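You operate a simulated robot arm through the tools that you are given. There is no shell and no other tool.

You run a simulated two-armed robot. Do the job below in one go: nothing can be reset, and whatever is moved stays where it is left.

JOB
Carry the yellow pan with both arms and set it on the top of the pink table.

The check looks at the end state, three seconds after you hand in, the way a careful person would. Anything else that was tipped, shoved, dropped, spilled or broken makes it a failure.

ROBOT AND FRAMES
Two 7-joint arms with three-finger grippers on one trunk, on a base that moves. Base frame: it is fixed to the floor where the robot stands at the start and does not move with it; the origin is under the middle of the robot, x ahead of it, y to its left, z up; the surface under the hand at the start is at about z = 0.85. Units: m, degrees, N and s.
The left shoulder is at the start at [0.03, 0.124, 1.133], the right one opposite. With the tool pointing down near the work surface each hand reaches from about 0.1 to 0.78 m from the robot's upright axis, wherever it stands, measured 20 degrees to its own side. Places, roughly: top of the pink table [0.7, -1.4, 0.8]. Payload 2.2 kg a hand.
Tool frame (each hand has its own): the origin (TCP) lies between the finger pads and is the grasp point; the fingertips stand 0.028 m ahead of it; z points along the fingers, y is the line along which they close. The gripper opens to 0.102 m; its body begins 0.071 m behind the TCP.
Orientation is that of the tool frame in the base frame, as [roll, pitch, yaw] about the fixed x, y, z axes, in that order (R = Rz(yaw) Ry(pitch) Rx(roll)). With the fingers straight down and closing along the base's y, the tool's x points along the base's -x, its y along +y and its z along -z.

CONTROLS
- The arms move only by the tool arm_command. It takes "left_motion", "right_motion" or both (then of equal length, played together; a hand with none holds still); each is a list of rows, each an object of numbers (a shift or turn left out is 0, a gripper value left out holds the last): "hand": the gripper command, from -1 (shut) to 1 (fully open), values between in proportion; "dx", "dy", "dz": the shift along the base's x, y, z in units of 200 mm (1.0 is 200 mm); "rx", "ry", "rz": the turn, a rotation vector about the base's x, y, z in units of 120 degrees (1.0 is 120 degrees). In form: [{"hand": .., "dx": .., "dy": .., "dz": .., "rx": .., "ry": .., "rz": ..}, ...]. A call has 1 to 20 rows; each row is the pose to reach, as a shift and turn from the pose commanded when the call began. A call with a number of a shift or a turn outside -1 to 1 is refused whole. A row lasts 0.2 s, in which the tool goes at most 0.05 m and 8.6 degrees; a call with a longer step from one row to the next is refused whole, and so is a gripper value outside its range. A pose out of reach is approached as far as the arm can. The call stops where the force on the tool passes 40 N (or 10 N more than at its start, if that is more) or the arm is blocked; 0.2 s more then pass. The fingers move at their own pace (about 0.1436 m/s each) and stop on an object; they squeeze with about 32 N. The grip force told is the motor's: it shows also when the fingers shut on nothing. Time passes only in rows, and 0.2 s behind the last, so rows that repeat a pose let the fingers close. It gives the time, the measured TCP pose, the force on the tool (base axes), the opening and the grip force at its end, in the units of the frame above (readings bear some noise), with the torque about the TCP (base axes, N m) and any sound that the robot's microphone picked up.
- Cameras (640 x 400 px; columns grow to the right, rows downward): "scene" is now at [0.035, -0.0159, 1.8358]; the picture's right is [-0.24, -0.97, 0.00], its down [-0.84, 0.21, -0.50] and it looks along [0.49, -0.12, -0.87] (base axes); focal length 275 px, centre (320, 200). "left" rides on the left gripper at [0.072, 0.038, -0.086] in its tool frame; the picture's right is [-0.47, 0.89, 0.00], its down [-0.60, -0.32, -0.73] and it looks along [-0.65, -0.34, 0.68] (tool axes); focal length 256 px, centre (320, 200). "right" rides on the right gripper at [0.069, 0.044, -0.086] in its tool frame; the picture's right is [-0.53, 0.85, 0.00], its down [-0.58, -0.36, -0.73] and it looks along [-0.62, -0.39, 0.68] (tool axes); focal length 256 px, centre (320, 200). There is no depth. A picture from a camera that has moved, and an enlarged one, comes with that camera's place and axes in the base frame and with its lens.
- capture(camera): a new picture of that camera. The clock stands still meanwhile.
- lift_body(by): moves the trunk up (or, below 0, down) by that many m; the arms and the scene camera ride with it, the base frame stays. It gives what a move gives, with no picture.
- base_move(legs): drives the robot by 1 to 6 legs, each [ahead, left, turn to the left] in m, m and degrees, along the robot's own axes; the way and the turn of a leg run together, so that a leg with both is an arc; at most 1.5 m and 180 degrees a leg. The arms and the cameras ride along, it lands a little off, and it stops where it bumps. It gives what a move gives.
- pan_tilt(pan, tilt): turns the head with the scene camera to pan (to the left, within 143 degrees either way) and tilt (down, from -29 to 69), counted from straight ahead of the robot. It gives what a move gives.
- inspect(camera, box): a new picture of the part [left, top, right, bottom] of that camera's present view, enlarged. The clock stands still meanwhile.
- finish_job(): hands the job in; it is judged then, once.

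Nothing tells you exact positions but the pictures and the camera data. Unless the task says otherwise, let go and move clear before handing in.

The tools are called after "Call:" as a command line: name --argument value ..., lists and objects as JSON in quotes. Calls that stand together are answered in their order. arm_command: Moves the arms, as the interface text tells. Its arguments: {"type":"object","properties":{"left_motion":{"type":"array"},"right_motion":{"type":"array"}},"required":[]} The other tools are called the same way: lift_body (by) moves the trunk up or down; base_move (legs) drives the base; pan_tilt (pan, tilt) turns the head that bears the scene camera; capture (camera) takes a picture; inspect (camera, box) takes an enlarged picture of a part of a camera's view; finish_job () hands the job in.

At the start:

```text
time: 0.0
left_position: [0.606, 0.0632, 1.1315]
left_tcp_rot: [180.0, 0.0, -179.9]
left_force: [-0.1, -0.3, 0.6]
left_ft_torque: [-0.01, 0.0, -0.04]
left_opening: 0.1021
left_grip_force: 0.0
right_position: [0.3975, -0.2941, 1.1962]
right_tcp_rot: [179.9, 0.0, 179.9]
right_force: [0.1, 0.5, 0.6]
right_ft_torque: [0.04, -0.02, -0.05]
right_opening: 0.102
right_grip_force: 0.1
trunk travel left (down, up): [-0.375, 0.165]
robot x, y, heading: [0.0039, -0.0003, 0.2]
head pan, tilt (commanded): [-13.9, 59.9]
```

scene: 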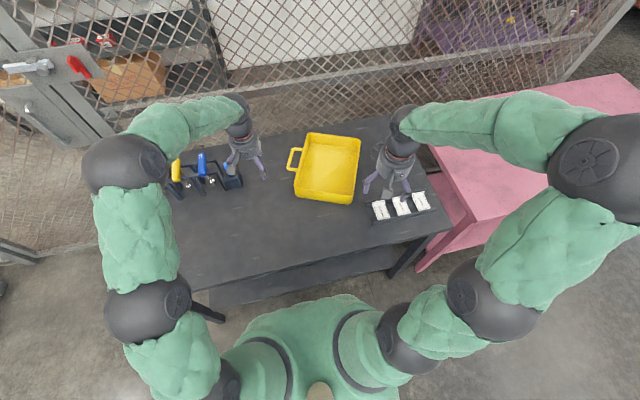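
right: 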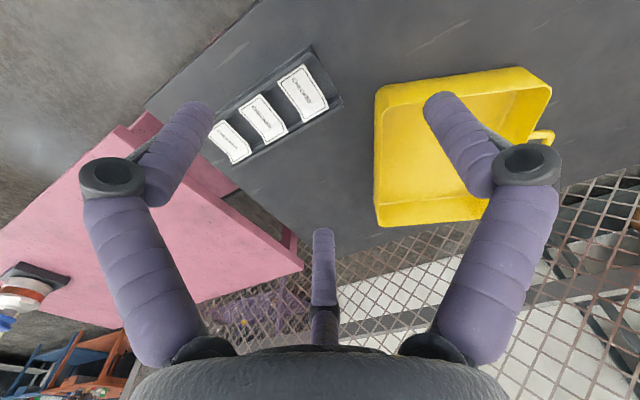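
left: 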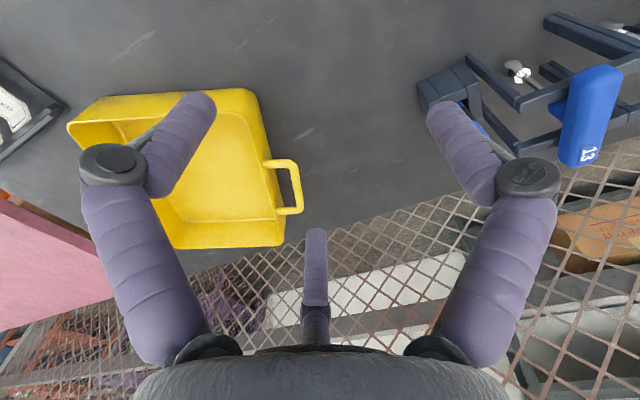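

The yellow pan sits on the dark table at about [0.74, -0.22], with a loop handle on its left side; the pink table is to the right. I'll look closer before I move anything.

Call:
inspect --camera "scene" --box '[240, 100, 440, 225]'

Call:
inspect --camera "right" --box '[340, 40, 600, 240]'

Call:
inspect --camera "left" --box '[40, 60, 340, 260]'

```text
3.20 times, centred on (340, 162) of scene
camera zoom: at [0.035, -0.0159, 1.8358], right [-0.24, -0.97, 0.0], down [-0.84, 0.21, -0.5], along [0.49, -0.12, -0.87], focal length 881 px, centre (256, 320)
```

zoom: 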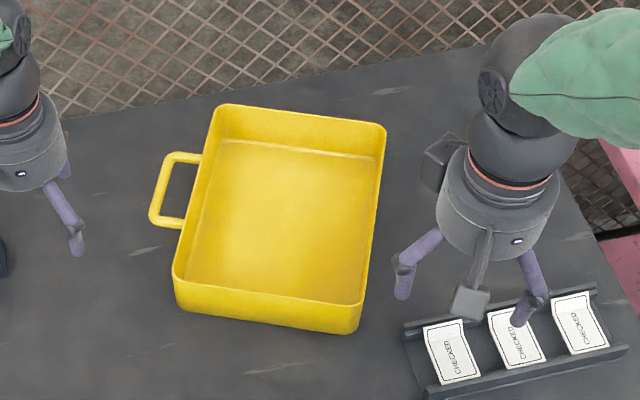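

```text
2.00 times, centred on (470, 140) of right
camera zoom: at [0.3277, -0.2522, 1.2818], right [0.53, 0.85, 0.0], down [0.58, -0.37, 0.73], along [0.62, -0.39, -0.68], focal length 512 px, centre (20, 320)
```

zoom: 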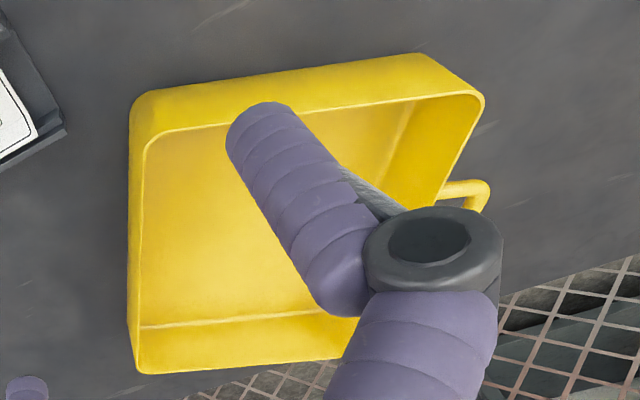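

```text
2.00 times, centred on (190, 160) of left
camera zoom: at [0.535, 0.1017, 1.2188], right [0.47, 0.89, 0.0], down [0.6, -0.32, 0.73], along [0.65, -0.34, -0.68], focal length 512 px, centre (580, 280)
```

zoom: 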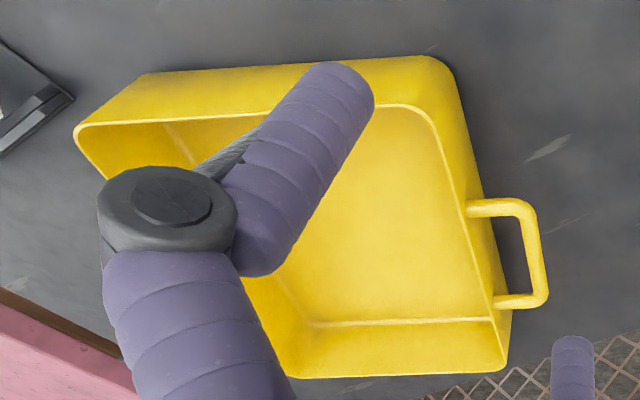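

The pan looks about 0.29 x 0.23 x 0.07 m, turned roughly -24°, centred near [0.72, -0.22], with its handle in the middle of the left wall. Next I'll look at the pink table, the way there and the gap in front of the base.

Call:
pan_tilt --pan -60 --tilt 40

Call:
capture --camera "scene"

Call:
pan_tilt --pan -30 --tilt 69

Call:
capture --camera "scene"

Call:
pan_tilt --pan -90 --tilt 50

Call:
capture --camera "scene"

```text
time: 1.1
left_position: [0.6061, 0.0632, 1.1317]
left_tcp_rot: [179.9, 0.0, -179.9]
left_force: [-0.5, -0.2, -0.3]
left_ft_torque: [0.0, 0.01, -0.02]
left_opening: 0.1021
left_grip_force: 0.1
right_position: [0.3964, -0.294, 1.1959]
right_tcp_rot: [179.9, 0.0, 180.0]
right_force: [0.0, 0.5, 0.5]
right_ft_torque: [-0.03, -0.03, 0.01]
right_opening: 0.1022
right_grip_force: 0.0
trunk travel left (down, up): [-0.375, 0.165]
robot x, y, heading: [0.0001, 0.0021, 0.1]
head pan, tilt (commanded): [-60.0, 40.0]
```

```text
taken
camera scene: at [0.0129, -0.0735, 1.8625], right [-0.87, -0.5, 0.0], down [-0.32, 0.56, -0.77], along [0.38, -0.66, -0.64], focal length 275 px, centre (320, 200)
```

scene: 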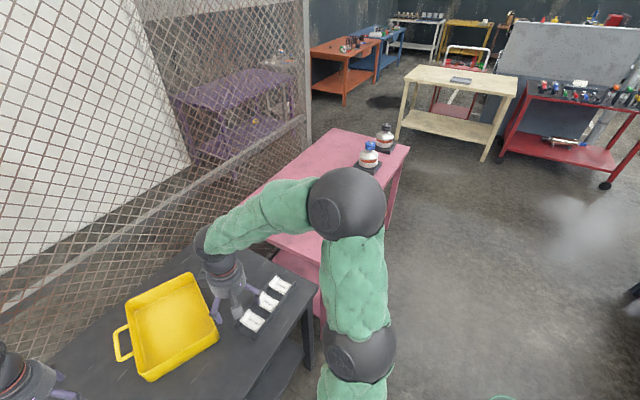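

```text
time: 2.1
left_position: [0.6067, 0.0641, 1.133]
left_tcp_rot: [-180.0, 0.0, -180.0]
left_force: [0.5, 0.0, 0.2]
left_ft_torque: [-0.01, -0.04, 0.02]
left_opening: 0.1021
left_grip_force: 0.0
right_position: [0.3974, -0.2947, 1.197]
right_tcp_rot: [179.9, -0.1, 180.0]
right_force: [0.6, 0.1, 0.6]
right_ft_torque: [-0.01, 0.0, 0.01]
right_opening: 0.102
right_grip_force: 0.1
trunk travel left (down, up): [-0.375, 0.165]
robot x, y, heading: [0.0009, -0.002, 0.1]
head pan, tilt (commanded): [-30.0, 68.8]
```

```text
taken
camera scene: at [0.0187, -0.028, 1.8264], right [-0.5, -0.87, 0.0], down [-0.81, 0.47, -0.36], along [0.31, -0.18, -0.93], focal length 275 px, centre (320, 200)
```

scene: 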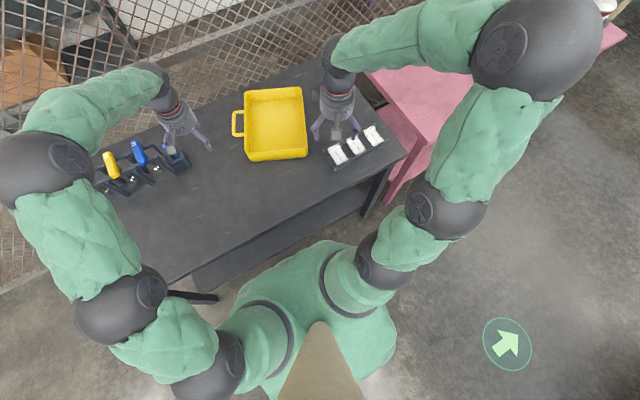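

```text
time: 3.4
left_position: [0.6056, 0.0636, 1.1316]
left_tcp_rot: [-180.0, 0.0, 179.9]
left_force: [0.2, -0.3, 0.0]
left_ft_torque: [-0.01, 0.03, -0.03]
left_opening: 0.102
left_grip_force: 0.1
right_position: [0.3965, -0.2947, 1.196]
right_tcp_rot: [179.8, 0.1, -180.0]
right_force: [0.2, -0.3, 0.8]
right_ft_torque: [-0.01, -0.04, -0.03]
right_opening: 0.1021
right_grip_force: 0.0
trunk travel left (down, up): [-0.375, 0.165]
robot x, y, heading: [-0.002, -0.0, 0.1]
head pan, tilt (commanded): [-90.0, 50.0]
```

```text
taken
camera scene: at [-0.0297, -0.0769, 1.8483], right [-1.0, 0.0, 0.0], down [0.0, 0.77, -0.64], along [0.0, -0.64, -0.77], focal length 275 px, centre (320, 200)
```

scene: 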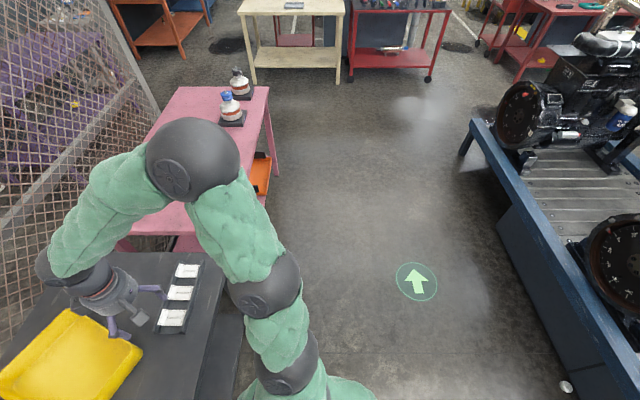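

The pink table top spans roughly x 0.35–1.03 and y -0.75 to -2.04, with two bottles near its far end. The pan is near the reach limit, so I'd like to drive closer. First I'll turn the right wrist camera inward to see how much gap there is between my base and the dark table.

Call:
arm_command --right_motion '[{"dx": -0.03, "rz": 0.0714}, {"dx": -0.06, "rz": 0.1428}, {"dx": -0.09, "rz": 0.2142}, {"dx": -0.12, "rz": 0.2856}, {"dx": -0.15, "rz": 0.357}, {"dx": -0.18, "rz": 0.4284}, {"dx": -0.21, "rz": 0.4998}, {"dx": -0.24, "rz": 0.5712}, {"dx": -0.27, "rz": 0.6426}, {"dx": -0.3, "rz": 0.714}, {"dx": -0.33, "rz": 0.7854}, {"dx": -0.36, "rz": 0.8568}, {"dx": -0.39, "rz": 0.9282}, {"dx": -0.4, "rz": 0.999}]'

Call:
capture --camera "right"

```text
time: 6.4
left_position: [0.6059, 0.0628, 1.1314]
left_tcp_rot: [-180.0, -0.1, -180.0]
left_force: [0.2, -0.7, -0.6]
left_ft_torque: [0.03, 0.02, -0.01]
left_opening: 0.1019
left_grip_force: 0.0
right_position: [0.3166, -0.2941, 1.1956]
right_tcp_rot: [179.9, 0.0, -60.0]
right_force: [0.1, -0.6, -0.7]
right_ft_torque: [-0.02, 0.0, -0.04]
right_opening: 0.1019
right_grip_force: 0.1
trunk travel left (down, up): [-0.375, 0.165]
robot x, y, heading: [-0.0015, -0.0009, -0.1]
head pan, tilt (commanded): [-90.0, 50.0]
```

```text
taken
camera right: at [0.3135, -0.3779, 1.2812], right [-1.0, 0.04, 0.0], down [0.03, 0.68, 0.73], along [0.03, 0.73, -0.68], focal length 256 px, centre (320, 200)
```

right: 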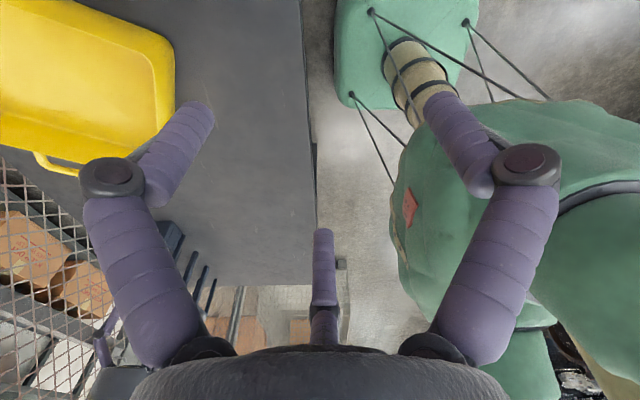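

The base front is at x≈0.26 and the dark table's shelf edge at about x≈0.39, so I can safely come about 0.08 m closer. I'll slide right to centre on the pan, nudge ahead, and turn the right hand back to its start yaw.

Call:
base_move --legs '[[0, -0.22, 0], [0.08, 0, 0]]'

Call:
arm_command --right_motion '[{"rz": -0.0714}, {"rz": -0.1428}, {"rz": -0.2142}, {"rz": -0.2856}, {"rz": -0.357}, {"rz": -0.4284}, {"rz": -0.4998}, {"rz": -0.5712}, {"rz": -0.6426}, {"rz": -0.714}, {"rz": -0.7854}, {"rz": -0.8568}, {"rz": -0.9282}, {"rz": -0.999}]'

Call:
pan_tilt --pan 0 --tilt 60

Call:
capture --camera "scene"

Call:
capture --camera "left"

Call:
capture --camera "right"

```text
time: 8.8
left_position: [0.687, -0.1614, 1.1304]
left_tcp_rot: [180.0, -0.1, 179.7]
left_force: [1.0, 0.3, -0.9]
left_ft_torque: [0.0, 0.03, 0.02]
left_opening: 0.1024
left_grip_force: 0.1
right_position: [0.3964, -0.5199, 1.1955]
right_tcp_rot: [179.9, 0.0, -60.4]
right_force: [0.5, 0.4, 0.4]
right_ft_torque: [0.04, 0.03, 0.02]
right_opening: 0.102
right_grip_force: 0.2
trunk travel left (down, up): [-0.375, 0.165]
robot x, y, heading: [0.0789, -0.2225, -0.2]
head pan, tilt (commanded): [-90.0, 50.0]
```

```text
time: 11.8
left_position: [0.6854, -0.162, 1.1328]
left_tcp_rot: [-180.0, 0.0, 179.7]
left_force: [-0.4, 0.3, 0.2]
left_ft_torque: [0.0, -0.01, -0.04]
left_opening: 0.1019
left_grip_force: 0.0
right_position: [0.3942, -0.5186, 1.1941]
right_tcp_rot: [179.9, 0.0, 179.6]
right_force: [-0.7, 0.5, 0.9]
right_ft_torque: [0.01, -0.04, -0.03]
right_opening: 0.1018
right_grip_force: 0.0
trunk travel left (down, up): [-0.375, 0.165]
robot x, y, heading: [0.0773, -0.2229, -0.3]
head pan, tilt (commanded): [-90.0, 50.0]
```

```text
time: 13.4
left_position: [0.6852, -0.1615, 1.1322]
left_tcp_rot: [179.9, -0.1, 179.6]
left_force: [0.3, -0.2, 0.2]
left_ft_torque: [0.0, 0.0, 0.0]
left_opening: 0.1023
left_grip_force: 0.1
right_position: [0.3956, -0.5194, 1.194]
right_tcp_rot: [179.9, 0.0, 179.7]
right_force: [-0.2, 0.2, -0.6]
right_ft_torque: [-0.01, 0.01, -0.01]
right_opening: 0.1021
right_grip_force: 0.0
trunk travel left (down, up): [-0.375, 0.165]
robot x, y, heading: [0.0787, -0.226, -0.3]
head pan, tilt (commanded): [0.0, 60.0]
```

```text
taken
camera scene: at [0.1163, -0.2225, 1.8358], right [-0.01, -1.0, 0.0], down [-0.87, 0.0, -0.5], along [0.5, 0.0, -0.87], focal length 275 px, centre (320, 200)
```

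scene: 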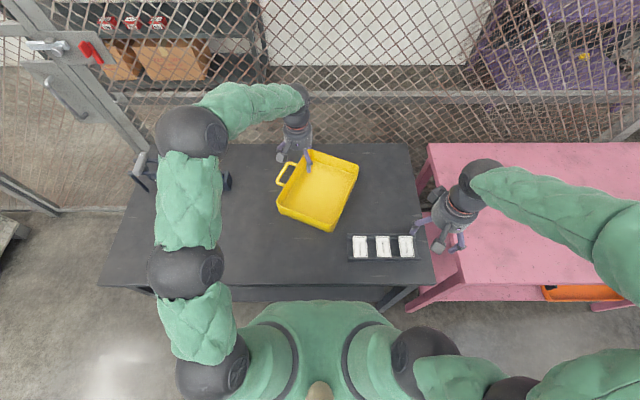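

```text
taken
camera left: at [0.6148, -0.1231, 1.2188], right [0.47, 0.88, 0.0], down [0.6, -0.32, 0.73], along [0.65, -0.34, -0.68], focal length 256 px, centre (320, 200)
```

left: 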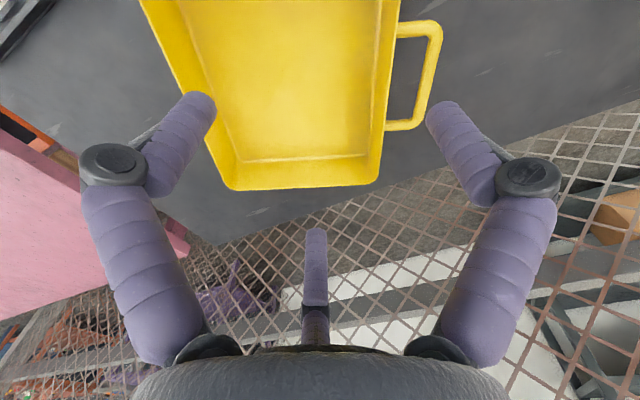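

```text
taken
camera right: at [0.3261, -0.4762, 1.2807], right [0.54, 0.84, 0.0], down [0.58, -0.37, 0.73], along [0.62, -0.39, -0.68], focal length 256 px, centre (320, 200)
```

right: 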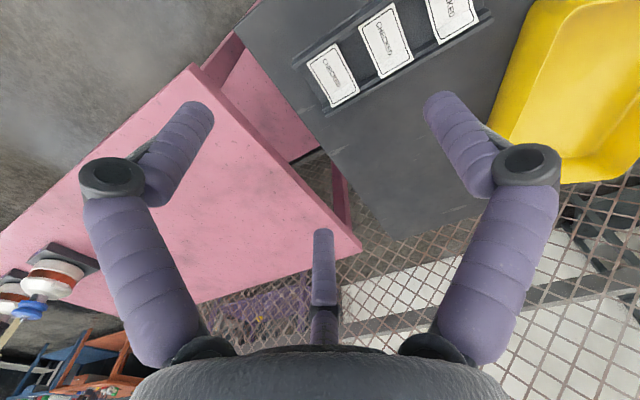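

The robot is now centred on the pan. I'll zoom in to measure the pan and its handle.

Call:
inspect --camera "scene" --box '[255, 135, 375, 240]'

Call:
inspect --camera "left" --box '[130, 0, 460, 206]'

```text
3.81 times, centred on (315, 188) of scene
camera zoom: at [0.1163, -0.2225, 1.8358], right [-0.01, -1.0, 0.0], down [-0.87, 0.0, -0.5], along [0.5, 0.0, -0.87], focal length 1048 px, centre (339, 248)
```

zoom: 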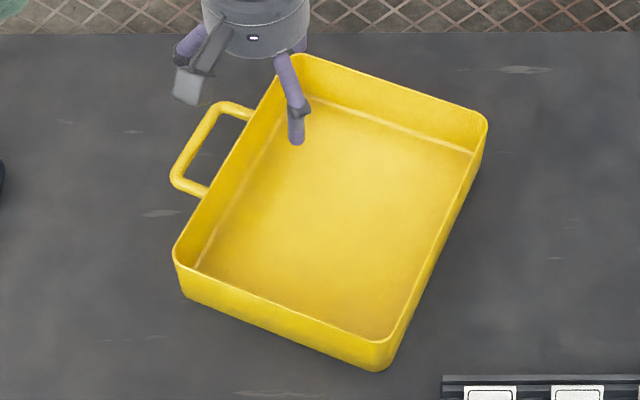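

```text
1.94 times, centred on (295, 103) of left
camera zoom: at [0.6148, -0.1231, 1.2188], right [0.47, 0.88, 0.0], down [0.6, -0.32, 0.73], along [0.65, -0.34, -0.68], focal length 496 px, centre (368, 388)
```

zoom: 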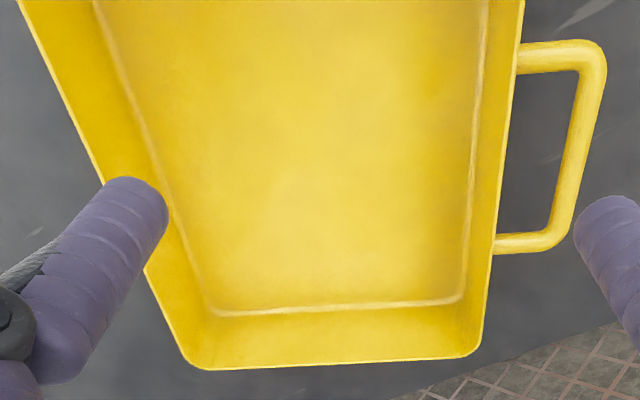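

I'll grip the left side across the handle bar and wall, about 48 mm wide, at roughly [0.776, -0.090]. The right hand takes the middle of the right wall, at roughly [0.675, -0.326]. Both hands turn -24° to line up with the pan, and I'll move them above these spots first.

Call:
arm_command --left_motion '[{"dx": 0.056, "dy": 0.045, "rz": -0.025, "hand": 1}, {"dx": 0.113, "dy": 0.09, "rz": -0.05}, {"dx": 0.17, "dy": 0.135, "rz": -0.075}, {"dx": 0.226, "dy": 0.18, "rz": -0.1}, {"dx": 0.283, "dy": 0.225, "rz": -0.126}, {"dx": 0.339, "dy": 0.27, "rz": -0.151}, {"dx": 0.396, "dy": 0.315, "rz": -0.176}, {"dx": 0.4525, "dy": 0.36, "rz": -0.2015}]' --right_motion '[{"dx": 0.0875, "dy": 0.06, "rz": -0.025, "hand": 1}, {"dx": 0.175, "dy": 0.12, "rz": -0.05}, {"dx": 0.2625, "dy": 0.18, "rz": -0.075}, {"dx": 0.35, "dy": 0.24, "rz": -0.1}, {"dx": 0.4375, "dy": 0.3, "rz": -0.126}, {"dx": 0.525, "dy": 0.36, "rz": -0.151}, {"dx": 0.6125, "dy": 0.42, "rz": -0.176}, {"dx": 0.7, "dy": 0.4825, "rz": -0.2015}]'

```text
time: 15.2
left_position: [0.7757, -0.0887, 1.1309]
left_tcp_rot: [-179.9, -0.1, 155.5]
left_force: [0.7, -0.2, -0.2]
left_ft_torque: [-0.01, 0.0, -0.02]
left_opening: 0.1019
left_grip_force: 0.1
right_position: [0.5354, -0.4227, 1.1949]
right_tcp_rot: [180.0, -0.1, 155.6]
right_force: [0.4, 0.0, -0.1]
right_ft_torque: [0.0, 0.02, -0.01]
right_opening: 0.1022
right_grip_force: 0.1
trunk travel left (down, up): [-0.375, 0.165]
robot x, y, heading: [0.0789, -0.22, -0.1]
head pan, tilt (commanded): [0.0, 60.0]
```

Both hands are turned and the left one is above its spot. I'll bring the right hand over the right wall and lower both to about z = 1.06, then check with the cameras.

Call:
arm_command --left_motion '[{"dz": -0.05}, {"dz": -0.1}, {"dz": -0.15}, {"dz": -0.2}, {"dz": -0.25}, {"dz": -0.3}, {"dz": -0.33}, {"dz": -0.355}]' --right_motion '[{"dx": 0.12, "dy": 0.083}, {"dx": 0.24, "dy": 0.166}, {"dx": 0.36, "dy": 0.249, "dz": -0.1}, {"dx": 0.48, "dy": 0.332, "dz": -0.22}, {"dx": 0.6, "dy": 0.415, "dz": -0.35}, {"dx": 0.696, "dy": 0.4835, "dz": -0.46}, {"dx": 0.696, "dy": 0.4835, "dz": -0.57}, {"dx": 0.696, "dy": 0.4835, "dz": -0.675}]'

Call:
capture --camera "scene"

Call:
capture --camera "left"

Call:
capture --camera "right"

Call:
inspect --camera "scene" --box '[255, 135, 375, 240]'

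```text
time: 17.0
left_position: [0.776, -0.0895, 1.0597]
left_tcp_rot: [180.0, 0.0, 155.6]
left_force: [-0.3, 0.5, -1.0]
left_ft_torque: [0.03, 0.03, 0.04]
left_opening: 0.1021
left_grip_force: 0.1
right_position: [0.6758, -0.3238, 1.061]
right_tcp_rot: [179.9, 0.0, 155.6]
right_force: [-0.3, -0.9, -0.7]
right_ft_torque: [-0.02, 0.0, 0.01]
right_opening: 0.1018
right_grip_force: 0.0
trunk travel left (down, up): [-0.375, 0.165]
robot x, y, heading: [0.0793, -0.2211, -0.1]
head pan, tilt (commanded): [0.0, 60.0]
```

```text
taken
camera scene: at [0.1176, -0.2221, 1.8357], right [0.0, -1.0, 0.0], down [-0.87, 0.0, -0.5], along [0.5, 0.0, -0.87], focal length 275 px, centre (320, 200)
```

scene: 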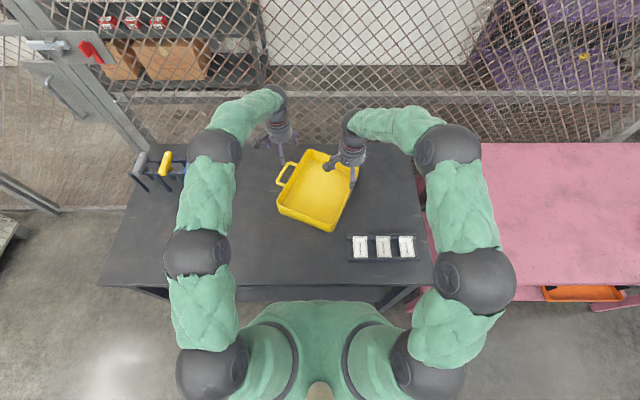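

```text
taken
camera left: at [0.7276, -0.0251, 1.1468], right [0.79, 0.61, 0.0], down [0.42, -0.54, 0.73], along [0.45, -0.58, -0.68], focal length 256 px, centre (320, 200)
```

left: 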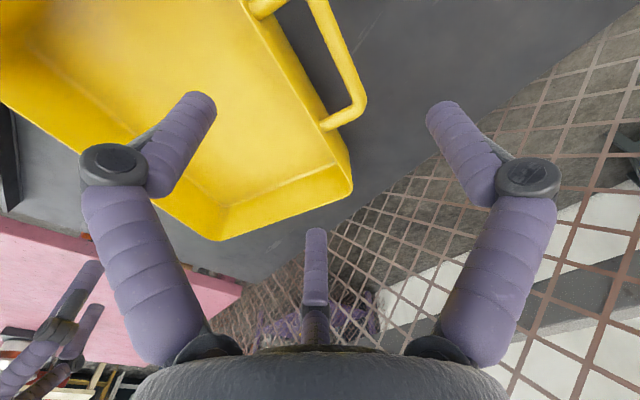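

```text
taken
camera right: at [0.6309, -0.2575, 1.1465], right [0.84, 0.55, 0.0], down [0.37, -0.57, 0.73], along [0.4, -0.61, -0.68], focal length 256 px, centre (320, 200)
```

right: 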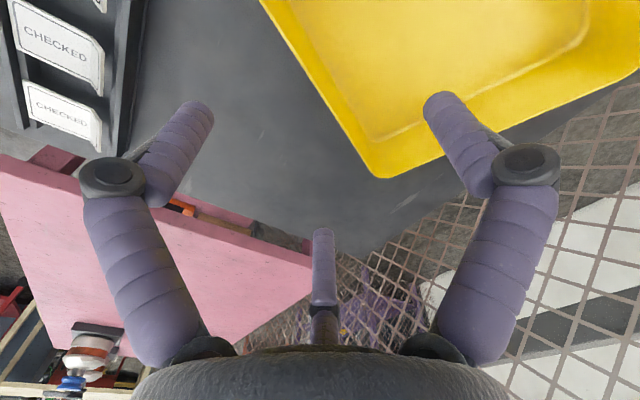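

```text
3.81 times, centred on (315, 188) of scene
camera zoom: at [0.1176, -0.2221, 1.8357], right [0.0, -1.0, 0.0], down [-0.87, 0.0, -0.5], along [0.5, 0.0, -0.87], focal length 1048 px, centre (339, 248)
```

zoom: 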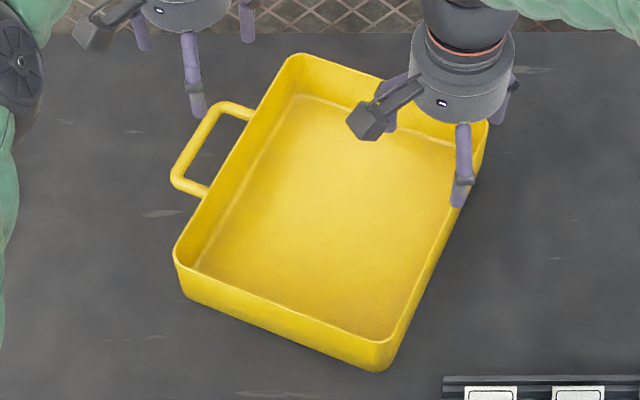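

The wrist views show the three fingers close radially: the thumb is on tool +y and the other two are at ±120°. So the gripped piece should sit about 1 cm toward the thumb. I'll shift both hands slightly and come down to just above the rim.

Call:
arm_command --left_motion '[{"dx": -0.025, "dy": -0.055}, {"dx": -0.025, "dy": -0.055, "dz": -0.11}, {"dx": -0.025, "dy": -0.055, "dz": -0.22}, {"dx": -0.025, "dy": -0.055, "dz": -0.33}, {"dx": -0.025, "dy": -0.055, "dz": -0.43}, {"dx": -0.025, "dy": -0.055, "dz": -0.43}]' --right_motion '[{"dx": -0.02, "dy": -0.0385}, {"dx": -0.02, "dy": -0.0385, "dz": -0.11}, {"dx": -0.02, "dy": -0.0385, "dz": -0.22}, {"dx": -0.02, "dy": -0.0385, "dz": -0.33}, {"dx": -0.02, "dy": -0.0385, "dz": -0.43}, {"dx": -0.02, "dy": -0.0385, "dz": -0.43}]'

Call:
capture --camera "left"

Call:
capture --camera "right"

Call:
inspect --camera "scene" --box '[255, 135, 375, 240]'

```text
time: 18.4
left_position: [0.7716, -0.0994, 0.9742]
left_tcp_rot: [-180.0, 0.0, 155.6]
left_force: [0.5, 0.8, 0.3]
left_ft_torque: [0.0, -0.01, 0.04]
left_opening: 0.1017
left_grip_force: 0.1
right_position: [0.6696, -0.3345, 0.9773]
right_tcp_rot: [179.9, 0.0, 155.6]
right_force: [0.2, -0.1, -0.5]
right_ft_torque: [0.04, 0.0, 0.01]
right_opening: 0.1021
right_grip_force: 0.1
trunk travel left (down, up): [-0.375, 0.165]
robot x, y, heading: [0.0821, -0.2194, -0.1]
head pan, tilt (commanded): [0.0, 60.0]
```

```text
taken
camera left: at [0.722, -0.0357, 1.0612], right [0.79, 0.61, 0.0], down [0.42, -0.54, 0.73], along [0.45, -0.58, -0.68], focal length 256 px, centre (320, 200)
```

left: 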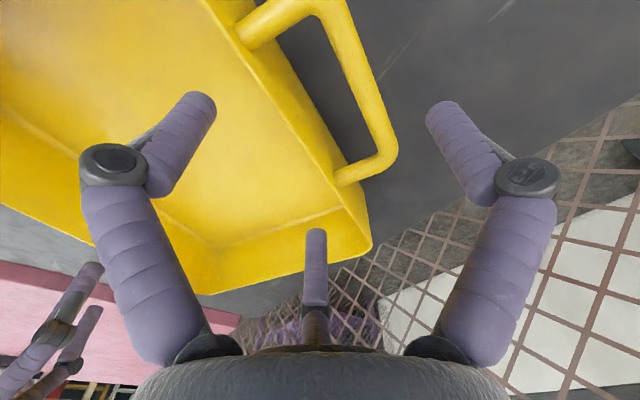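

```text
taken
camera right: at [0.6255, -0.2671, 1.0628], right [0.84, 0.55, 0.0], down [0.37, -0.57, 0.73], along [0.4, -0.61, -0.68], focal length 256 px, centre (320, 200)
```

right: 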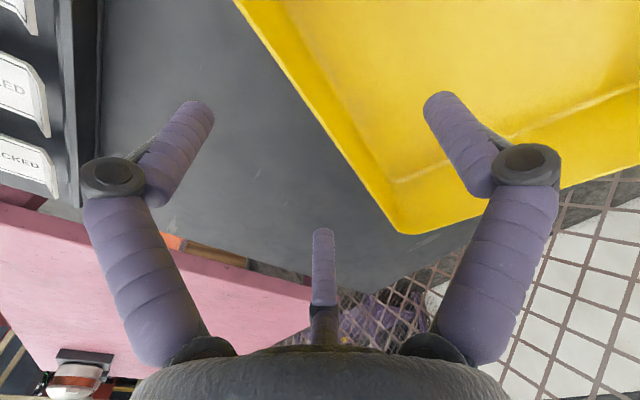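

```text
3.81 times, centred on (315, 188) of scene
camera zoom: at [0.1157, -0.2224, 1.8358], right [0.0, -1.0, 0.0], down [-0.87, 0.0, -0.5], along [0.5, 0.0, -0.87], focal length 1048 px, centre (339, 248)
```

zoom: 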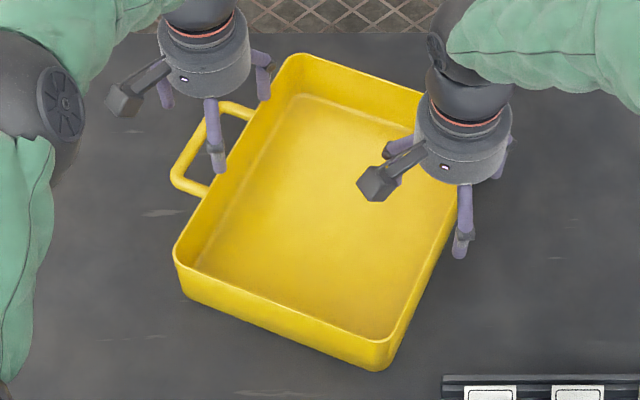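

Seen from the wrist cameras, the left hand straddles the wall and handle bar with about 1 cm clearance on each side. The right wall sits at the centre of the right hand. I'll lower both to grip height, about z = 0.905.

Call:
arm_command --left_motion '[{"dx": -0.006, "dy": -0.0135}, {"dx": -0.006, "dy": -0.0135, "dz": -0.07}, {"dx": -0.006, "dy": -0.0135, "dz": -0.14}, {"dx": -0.006, "dy": -0.0135, "dz": -0.21}, {"dx": -0.006, "dy": -0.0135, "dz": -0.28}, {"dx": -0.006, "dy": -0.0135, "dz": -0.345}, {"dx": -0.006, "dy": -0.0135, "dz": -0.345}]' --right_motion '[{}, {"dz": -0.07}, {"dz": -0.14}, {"dz": -0.21}, {"dz": -0.29}, {"dz": -0.365}, {"dz": -0.365}]'

Call:
capture --camera "left"

Call:
capture --camera "right"

Call:
inspect --camera "scene" --box '[255, 135, 375, 240]'

```text
time: 20.0
left_position: [0.7694, -0.1021, 0.9066]
left_tcp_rot: [179.9, -0.1, 155.6]
left_force: [0.4, 0.0, 0.9]
left_ft_torque: [-0.01, -0.05, -0.01]
left_opening: 0.1019
left_grip_force: 0.1
right_position: [0.668, -0.3321, 0.9012]
right_tcp_rot: [179.9, 0.0, 155.6]
right_force: [0.1, -0.2, 0.3]
right_ft_torque: [-0.01, 0.0, 0.02]
right_opening: 0.1019
right_grip_force: 0.0
trunk travel left (down, up): [-0.375, 0.165]
robot x, y, heading: [0.0811, -0.2229, -0.0]
head pan, tilt (commanded): [0.0, 60.0]
```

```text
taken
camera left: at [0.7207, -0.0383, 0.992], right [0.79, 0.61, 0.0], down [0.42, -0.54, 0.73], along [0.45, -0.58, -0.68], focal length 256 px, centre (320, 200)
```

left: 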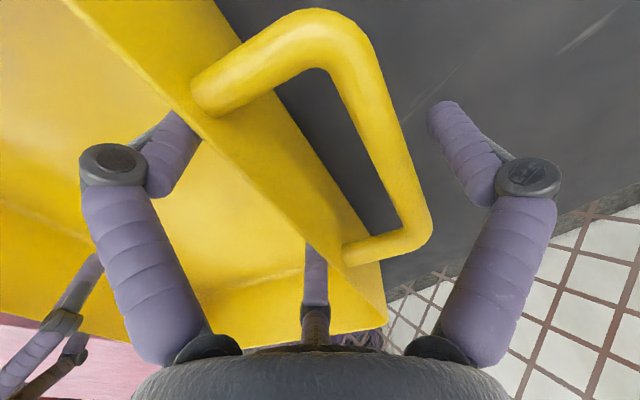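

```text
taken
camera right: at [0.624, -0.2664, 0.9875], right [0.84, 0.55, 0.0], down [0.37, -0.57, 0.73], along [0.4, -0.61, -0.68], focal length 256 px, centre (320, 200)
```

right: 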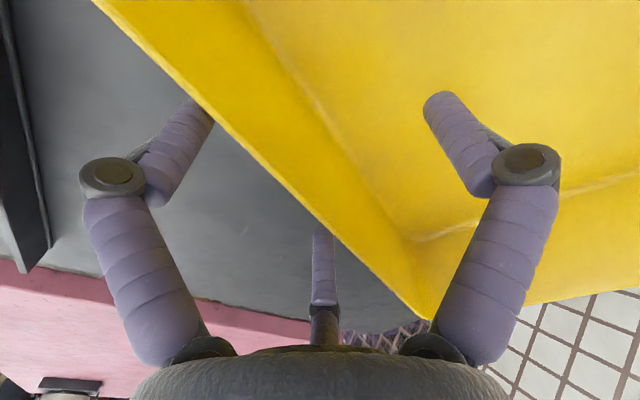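

```text
3.81 times, centred on (315, 188) of scene
camera zoom: at [0.116, -0.2224, 1.8358], right [0.0, -1.0, 0.0], down [-0.87, 0.0, -0.5], along [0.5, 0.0, -0.87], focal length 1048 px, centre (339, 248)
```

zoom: 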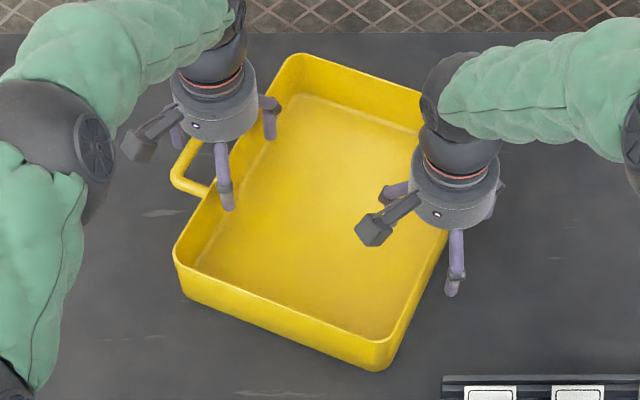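

Both hands straddle their grip spots without contact. I'll close the right hand on the right wall first, then look.

Call:
arm_command --right_motion '[{"hand": 0.6}, {"hand": 0.2}, {"hand": -0.2}, {"hand": -0.5}, {"hand": -0.75}, {"hand": -1}, {"hand": -1}, {"hand": -1}]'

Call:
capture --camera "left"

Call:
capture --camera "right"

Call:
inspect --camera "scene" --box '[255, 135, 375, 240]'

```text
time: 21.8
left_position: [0.7697, -0.1031, 0.9053]
left_tcp_rot: [180.0, 0.1, 155.5]
left_force: [-0.2, -0.1, -0.1]
left_ft_torque: [0.0, -0.01, 0.0]
left_opening: 0.1019
left_grip_force: 0.1
right_position: [0.6687, -0.333, 0.901]
right_tcp_rot: [-180.0, 0.0, 155.6]
right_force: [-2.2, -1.1, 0.0]
right_ft_torque: [0.07, 0.28, 0.17]
right_opening: 0.0079
right_grip_force: 31.9
trunk travel left (down, up): [-0.375, 0.165]
robot x, y, heading: [0.0778, -0.22, -0.4]
head pan, tilt (commanded): [0.0, 60.0]
```

```text
taken
camera left: at [0.7209, -0.0384, 0.9919], right [0.79, 0.61, 0.0], down [0.42, -0.54, 0.73], along [0.45, -0.58, -0.68], focal length 256 px, centre (320, 200)
```

left: 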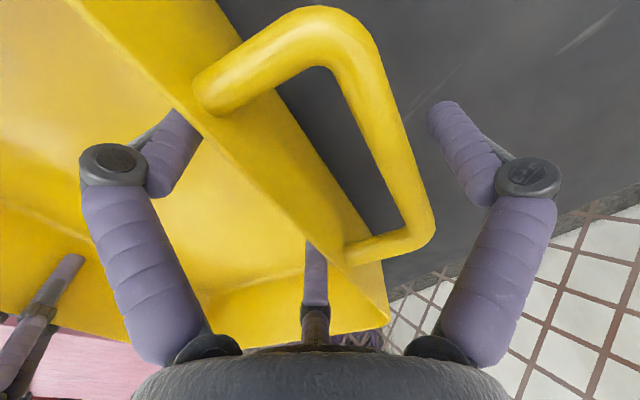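

```text
taken
camera right: at [0.6239, -0.2663, 0.9871], right [0.84, 0.55, 0.0], down [0.37, -0.57, 0.73], along [0.4, -0.61, -0.68], focal length 256 px, centre (320, 200)
```

right: 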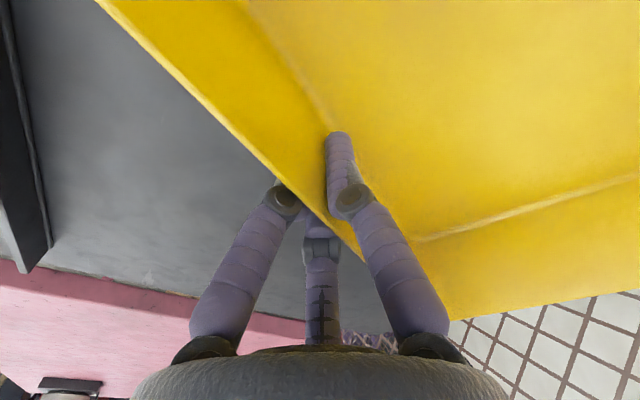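

```text
3.81 times, centred on (315, 188) of scene
camera zoom: at [0.1165, -0.2225, 1.8357], right [0.0, -1.0, 0.0], down [-0.87, 0.0, -0.5], along [0.5, 0.0, -0.87], focal length 1048 px, centre (339, 248)
```

zoom: 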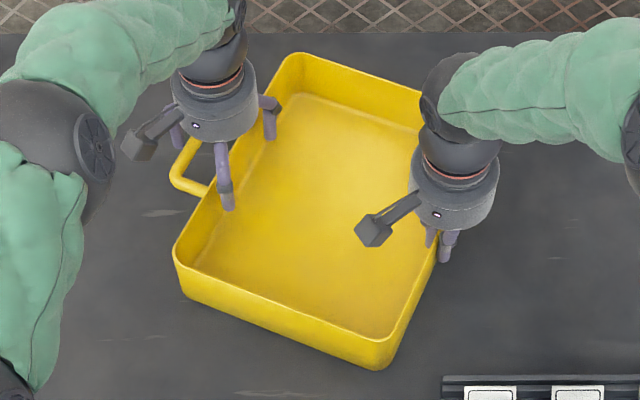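

The right hand holds the wall (opening 8 mm, grip 32 N) and the pan barely moved. Next I'll close the left hand over the handle bar and wall.

Call:
arm_command --left_motion '[{"hand": 0.7}, {"hand": 0.4}, {"hand": 0.2}, {"hand": 0.0}, {"hand": -0.2}, {"hand": -0.5}, {"hand": -1}, {"hand": -1}, {"hand": -1}]'

Call:
capture --camera "left"

Call:
capture --camera "right"

Call:
inspect --camera "scene" --box '[255, 135, 375, 240]'

```text
time: 23.8
left_position: [0.7704, -0.1023, 0.9059]
left_tcp_rot: [179.8, 0.0, 155.6]
left_force: [12.1, 18.2, 5.3]
left_ft_torque: [-0.67, 0.55, 0.86]
left_opening: 0.0753
left_grip_force: 31.5
right_position: [0.6674, -0.3334, 0.9004]
right_tcp_rot: [-179.9, -0.1, 155.6]
right_force: [-10.0, -17.7, 0.4]
right_ft_torque: [-0.44, 0.3, 0.17]
right_opening: 0.008
right_grip_force: 31.7
trunk travel left (down, up): [-0.375, 0.165]
robot x, y, heading: [0.0788, -0.2247, -0.2]
head pan, tilt (commanded): [0.0, 60.0]
```

```text
taken
camera left: at [0.7217, -0.0374, 0.9929], right [0.79, 0.61, 0.0], down [0.42, -0.54, 0.73], along [0.45, -0.58, -0.68], focal length 256 px, centre (320, 200)
```

left: 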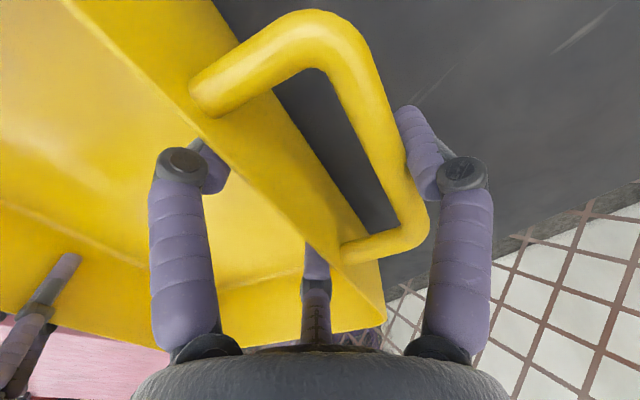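

```text
taken
camera right: at [0.6237, -0.2667, 0.9871], right [0.84, 0.55, 0.0], down [0.38, -0.57, 0.73], along [0.4, -0.61, -0.68], focal length 256 px, centre (320, 200)
```

right: 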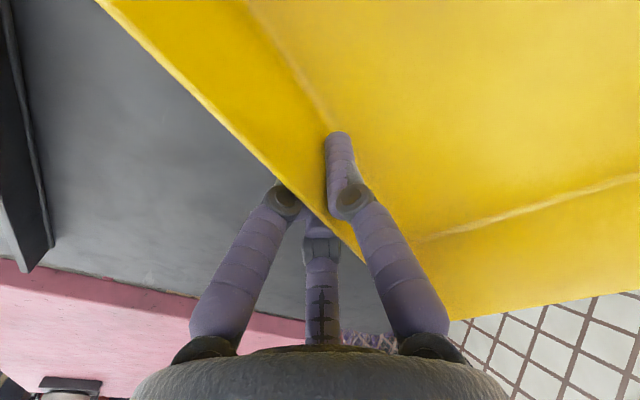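

```text
3.81 times, centred on (315, 188) of scene
camera zoom: at [0.1164, -0.2223, 1.8358], right [0.0, -1.0, 0.0], down [-0.87, 0.0, -0.5], along [0.5, 0.0, -0.87], focal length 1048 px, centre (339, 248)
```

zoom: 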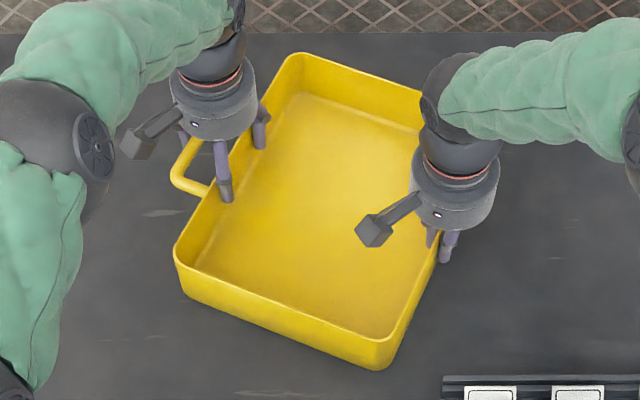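

The left thumb presses the handle bar with about 22 N inward, and the inside fingers don't seem to be fully on the wall yet. I'll ease the left hand outward a few millimetres to balance the grip.

Call:
arm_command --left_motion '[{"dx": 0.004, "dy": 0.009, "hand": -1}, {"dx": 0.008, "dy": 0.018, "hand": -1}, {"dx": 0.008, "dy": 0.018, "hand": -1}, {"dx": 0.008, "dy": 0.018, "hand": -1}]'

Call:
capture --camera "left"

```text
time: 24.8
left_position: [0.771, -0.0991, 0.906]
left_tcp_rot: [-179.9, 0.0, 155.7]
left_force: [8.3, 1.0, 5.9]
left_ft_torque: [-0.84, 0.14, 1.39]
left_opening: 0.0747
left_grip_force: 31.6
right_position: [0.6681, -0.3329, 0.9003]
right_tcp_rot: [179.9, -0.1, 155.6]
right_force: [-7.7, -3.5, 0.2]
right_ft_torque: [-0.02, 0.41, 0.16]
right_opening: 0.0078
right_grip_force: 32.1
trunk travel left (down, up): [-0.375, 0.165]
robot x, y, heading: [0.0773, -0.2216, -0.1]
head pan, tilt (commanded): [0.0, 60.0]
```

```text
taken
camera left: at [0.7224, -0.0362, 0.9929], right [0.79, 0.61, 0.0], down [0.42, -0.54, 0.73], along [0.45, -0.58, -0.68], focal length 256 px, centre (320, 200)
```

left: 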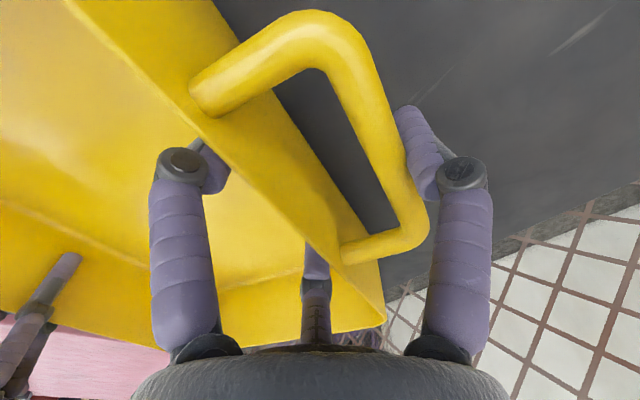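

The grip is balanced now, with small net forces and 32 N squeeze on each hand. I'll do a small test lift of 3 cm with both hands together.

Call:
arm_command --left_motion '[{"dz": 0.02, "hand": -1}, {"dz": 0.05}, {"dz": 0.08}, {"dz": 0.11}, {"dz": 0.14}, {"dz": 0.15}, {"dz": 0.15}]' --right_motion '[{"dz": 0.02, "hand": -1}, {"dz": 0.05}, {"dz": 0.08}, {"dz": 0.11}, {"dz": 0.14}, {"dz": 0.15}, {"dz": 0.15}]'

Call:
capture --camera "left"

Call:
capture --camera "right"

Call:
inspect --camera "scene" --box '[255, 135, 375, 240]'

```text
time: 26.4
left_position: [0.7711, -0.0995, 0.9342]
left_tcp_rot: [-179.8, -0.1, 155.6]
left_force: [7.8, -12.0, 1.7]
left_ft_torque: [-1.45, -0.23, 2.81]
left_opening: 0.0751
left_grip_force: 31.9
right_position: [0.6699, -0.332, 0.9301]
right_tcp_rot: [179.9, -0.1, 155.7]
right_force: [-7.3, 11.9, -7.2]
right_ft_torque: [0.46, 0.64, 0.17]
right_opening: 0.0078
right_grip_force: 31.9
trunk travel left (down, up): [-0.375, 0.165]
robot x, y, heading: [0.0788, -0.2245, -0.3]
head pan, tilt (commanded): [0.0, 60.0]
```

```text
taken
camera left: at [0.7228, -0.0354, 1.0214], right [0.79, 0.61, 0.0], down [0.42, -0.54, 0.73], along [0.45, -0.58, -0.68], focal length 256 px, centre (320, 200)
```

left: 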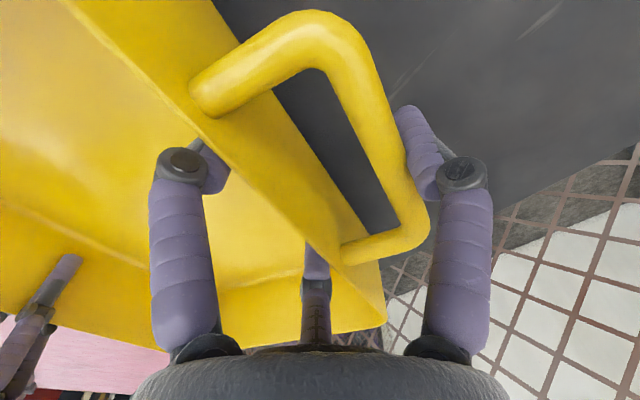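

```text
taken
camera right: at [0.6248, -0.2654, 1.0167], right [0.84, 0.55, 0.0], down [0.38, -0.57, 0.73], along [0.4, -0.61, -0.68], focal length 256 px, centre (320, 200)
```

right: 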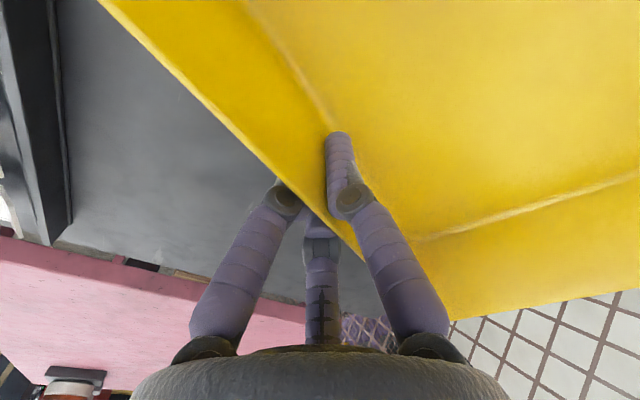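

```text
3.81 times, centred on (315, 188) of scene
camera zoom: at [0.1172, -0.2224, 1.8357], right [0.0, -1.0, 0.0], down [-0.87, 0.0, -0.5], along [0.5, 0.0, -0.87], focal length 1048 px, centre (339, 248)
```

zoom: 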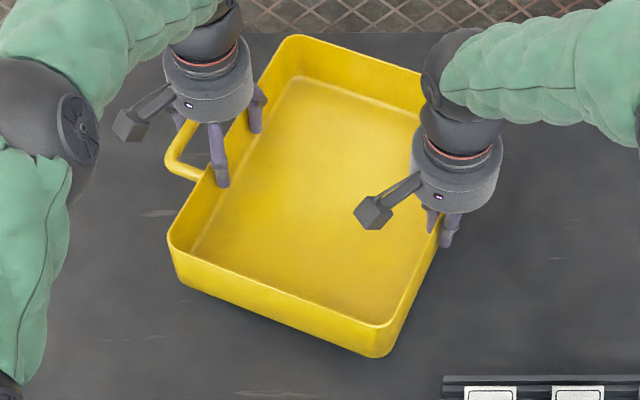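

The pan lifts cleanly and level, and weighs only about 0.6 kg. I'll ease the few millimetres of sideways strain between the hands, then raise the trunk 0.12 m to clear everything.

Call:
arm_command --left_motion '[{"dx": 0.004, "dy": -0.007, "hand": -1}, {"dx": 0.0075, "dy": -0.014}, {"dx": 0.0075, "dy": -0.014}, {"dx": 0.0075, "dy": -0.014}]'

Call:
lift_body --by 0.12

Call:
capture --camera "scene"

Call:
capture --camera "right"

Call:
capture --camera "left"

```text
time: 27.4
left_position: [0.7738, -0.1012, 0.9349]
left_tcp_rot: [180.0, -0.2, 155.4]
left_force: [5.3, 1.2, 1.1]
left_ft_torque: [-0.8, 0.58, 1.11]
left_opening: 0.0754
left_grip_force: 32.2
right_position: [0.6707, -0.3327, 0.9304]
right_tcp_rot: [-180.0, 0.1, 155.6]
right_force: [-5.7, -1.3, -7.3]
right_ft_torque: [-0.25, -0.14, 0.12]
right_opening: 0.0077
right_grip_force: 31.6
trunk travel left (down, up): [-0.375, 0.165]
robot x, y, heading: [0.08, -0.2244, -0.5]
head pan, tilt (commanded): [0.0, 60.0]
```

```text
time: 28.9
left_position: [0.7741, -0.1002, 1.0541]
left_tcp_rot: [179.9, 0.0, 155.5]
left_force: [6.0, 11.0, -0.3]
left_ft_torque: [-0.36, 0.59, -0.06]
left_opening: 0.0749
left_grip_force: 32.5
right_position: [0.6684, -0.3333, 1.0506]
right_tcp_rot: [-179.9, -0.2, 155.5]
right_force: [-4.3, -10.6, -6.3]
right_ft_torque: [-0.49, -0.22, 0.05]
right_opening: 0.0079
right_grip_force: 32.4
trunk travel left (down, up): [-0.495, 0.045]
robot x, y, heading: [0.0811, -0.2231, 0.0]
head pan, tilt (commanded): [0.0, 60.0]
```

```text
taken
camera scene: at [0.1176, -0.2224, 1.9555], right [0.0, -1.0, 0.0], down [-0.87, 0.0, -0.5], along [0.5, 0.0, -0.87], focal length 275 px, centre (320, 200)
```

scene: 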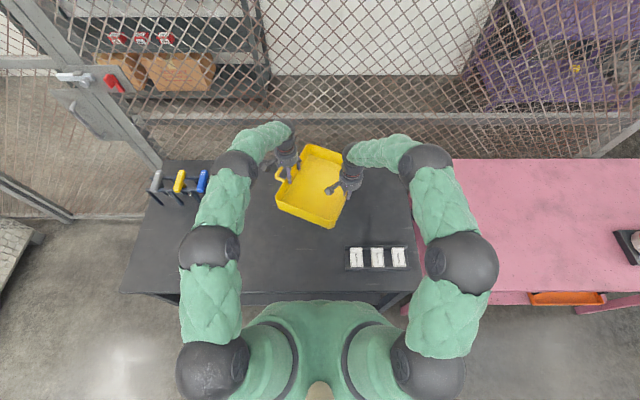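

```text
taken
camera right: at [0.625, -0.2662, 1.1361], right [0.84, 0.55, 0.0], down [0.38, -0.57, 0.73], along [0.4, -0.61, -0.68], focal length 256 px, centre (320, 200)
```

right: 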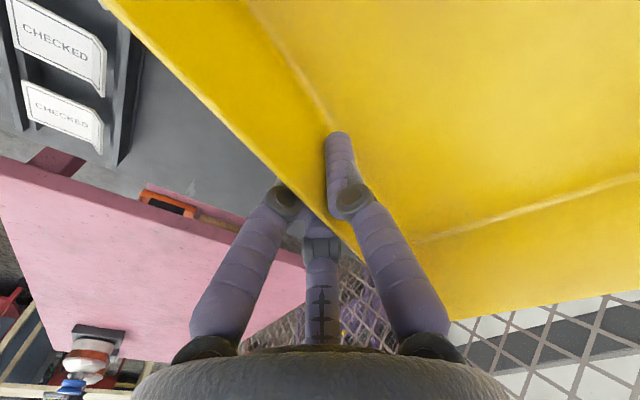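

```text
taken
camera left: at [0.725, -0.0373, 1.1414], right [0.79, 0.61, 0.0], down [0.42, -0.54, 0.73], along [0.45, -0.58, -0.68], focal length 256 px, centre (320, 200)
```

left: 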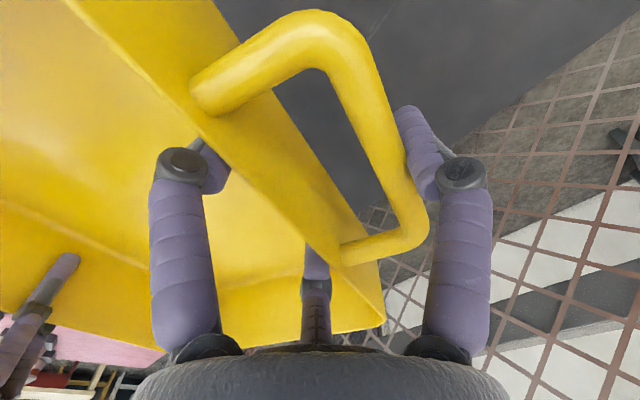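

The pan is up with its bottom at about z ≈ 1.0 and both grips steady. The nearest bottle pad on the pink table starts near y ≈ -1.55, so I'll aim for a pan centre around [0.65, -1.08]. I'll back off 0.08 m and slide right in stages.

Call:
base_move --legs '[[-0.08, 0, 0], [0, -0.3, 0]]'

Call:
capture --camera "scene"

Call:
capture --camera "right"

```text
time: 31.6
left_position: [0.6919, -0.3976, 1.0557]
left_tcp_rot: [180.0, 0.0, 155.6]
left_force: [7.3, 16.3, 1.4]
left_ft_torque: [-0.73, 0.39, 0.02]
left_opening: 0.075
left_grip_force: 32.5
right_position: [0.5871, -0.6293, 1.0506]
right_tcp_rot: [180.0, -0.2, 155.7]
right_force: [-8.3, -17.4, -8.6]
right_ft_torque: [-0.44, 0.17, 0.02]
right_opening: 0.0079
right_grip_force: 32.0
trunk travel left (down, up): [-0.495, 0.045]
robot x, y, heading: [-0.0033, -0.5208, -0.0]
head pan, tilt (commanded): [0.0, 60.0]
```

```text
taken
camera scene: at [0.0351, -0.5202, 1.9557], right [0.0, -1.0, 0.0], down [-0.87, 0.0, -0.5], along [0.5, 0.0, -0.87], focal length 275 px, centre (320, 200)
```

scene: 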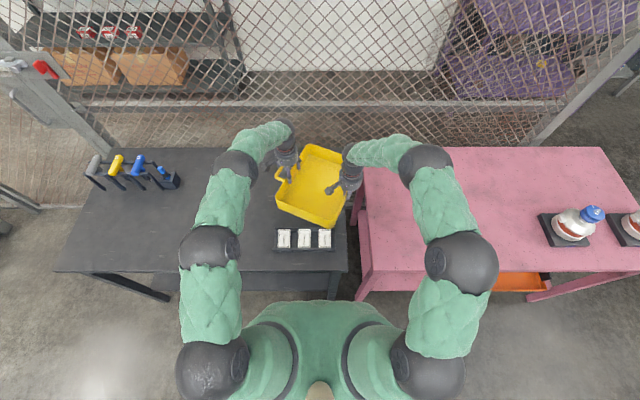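

```text
taken
camera right: at [0.5427, -0.5627, 1.1364], right [0.83, 0.55, 0.0], down [0.38, -0.57, 0.73], along [0.4, -0.61, -0.68], focal length 256 px, centre (320, 200)
```

right: 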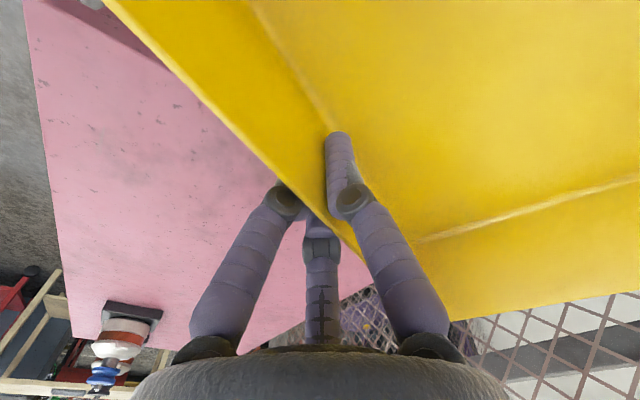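

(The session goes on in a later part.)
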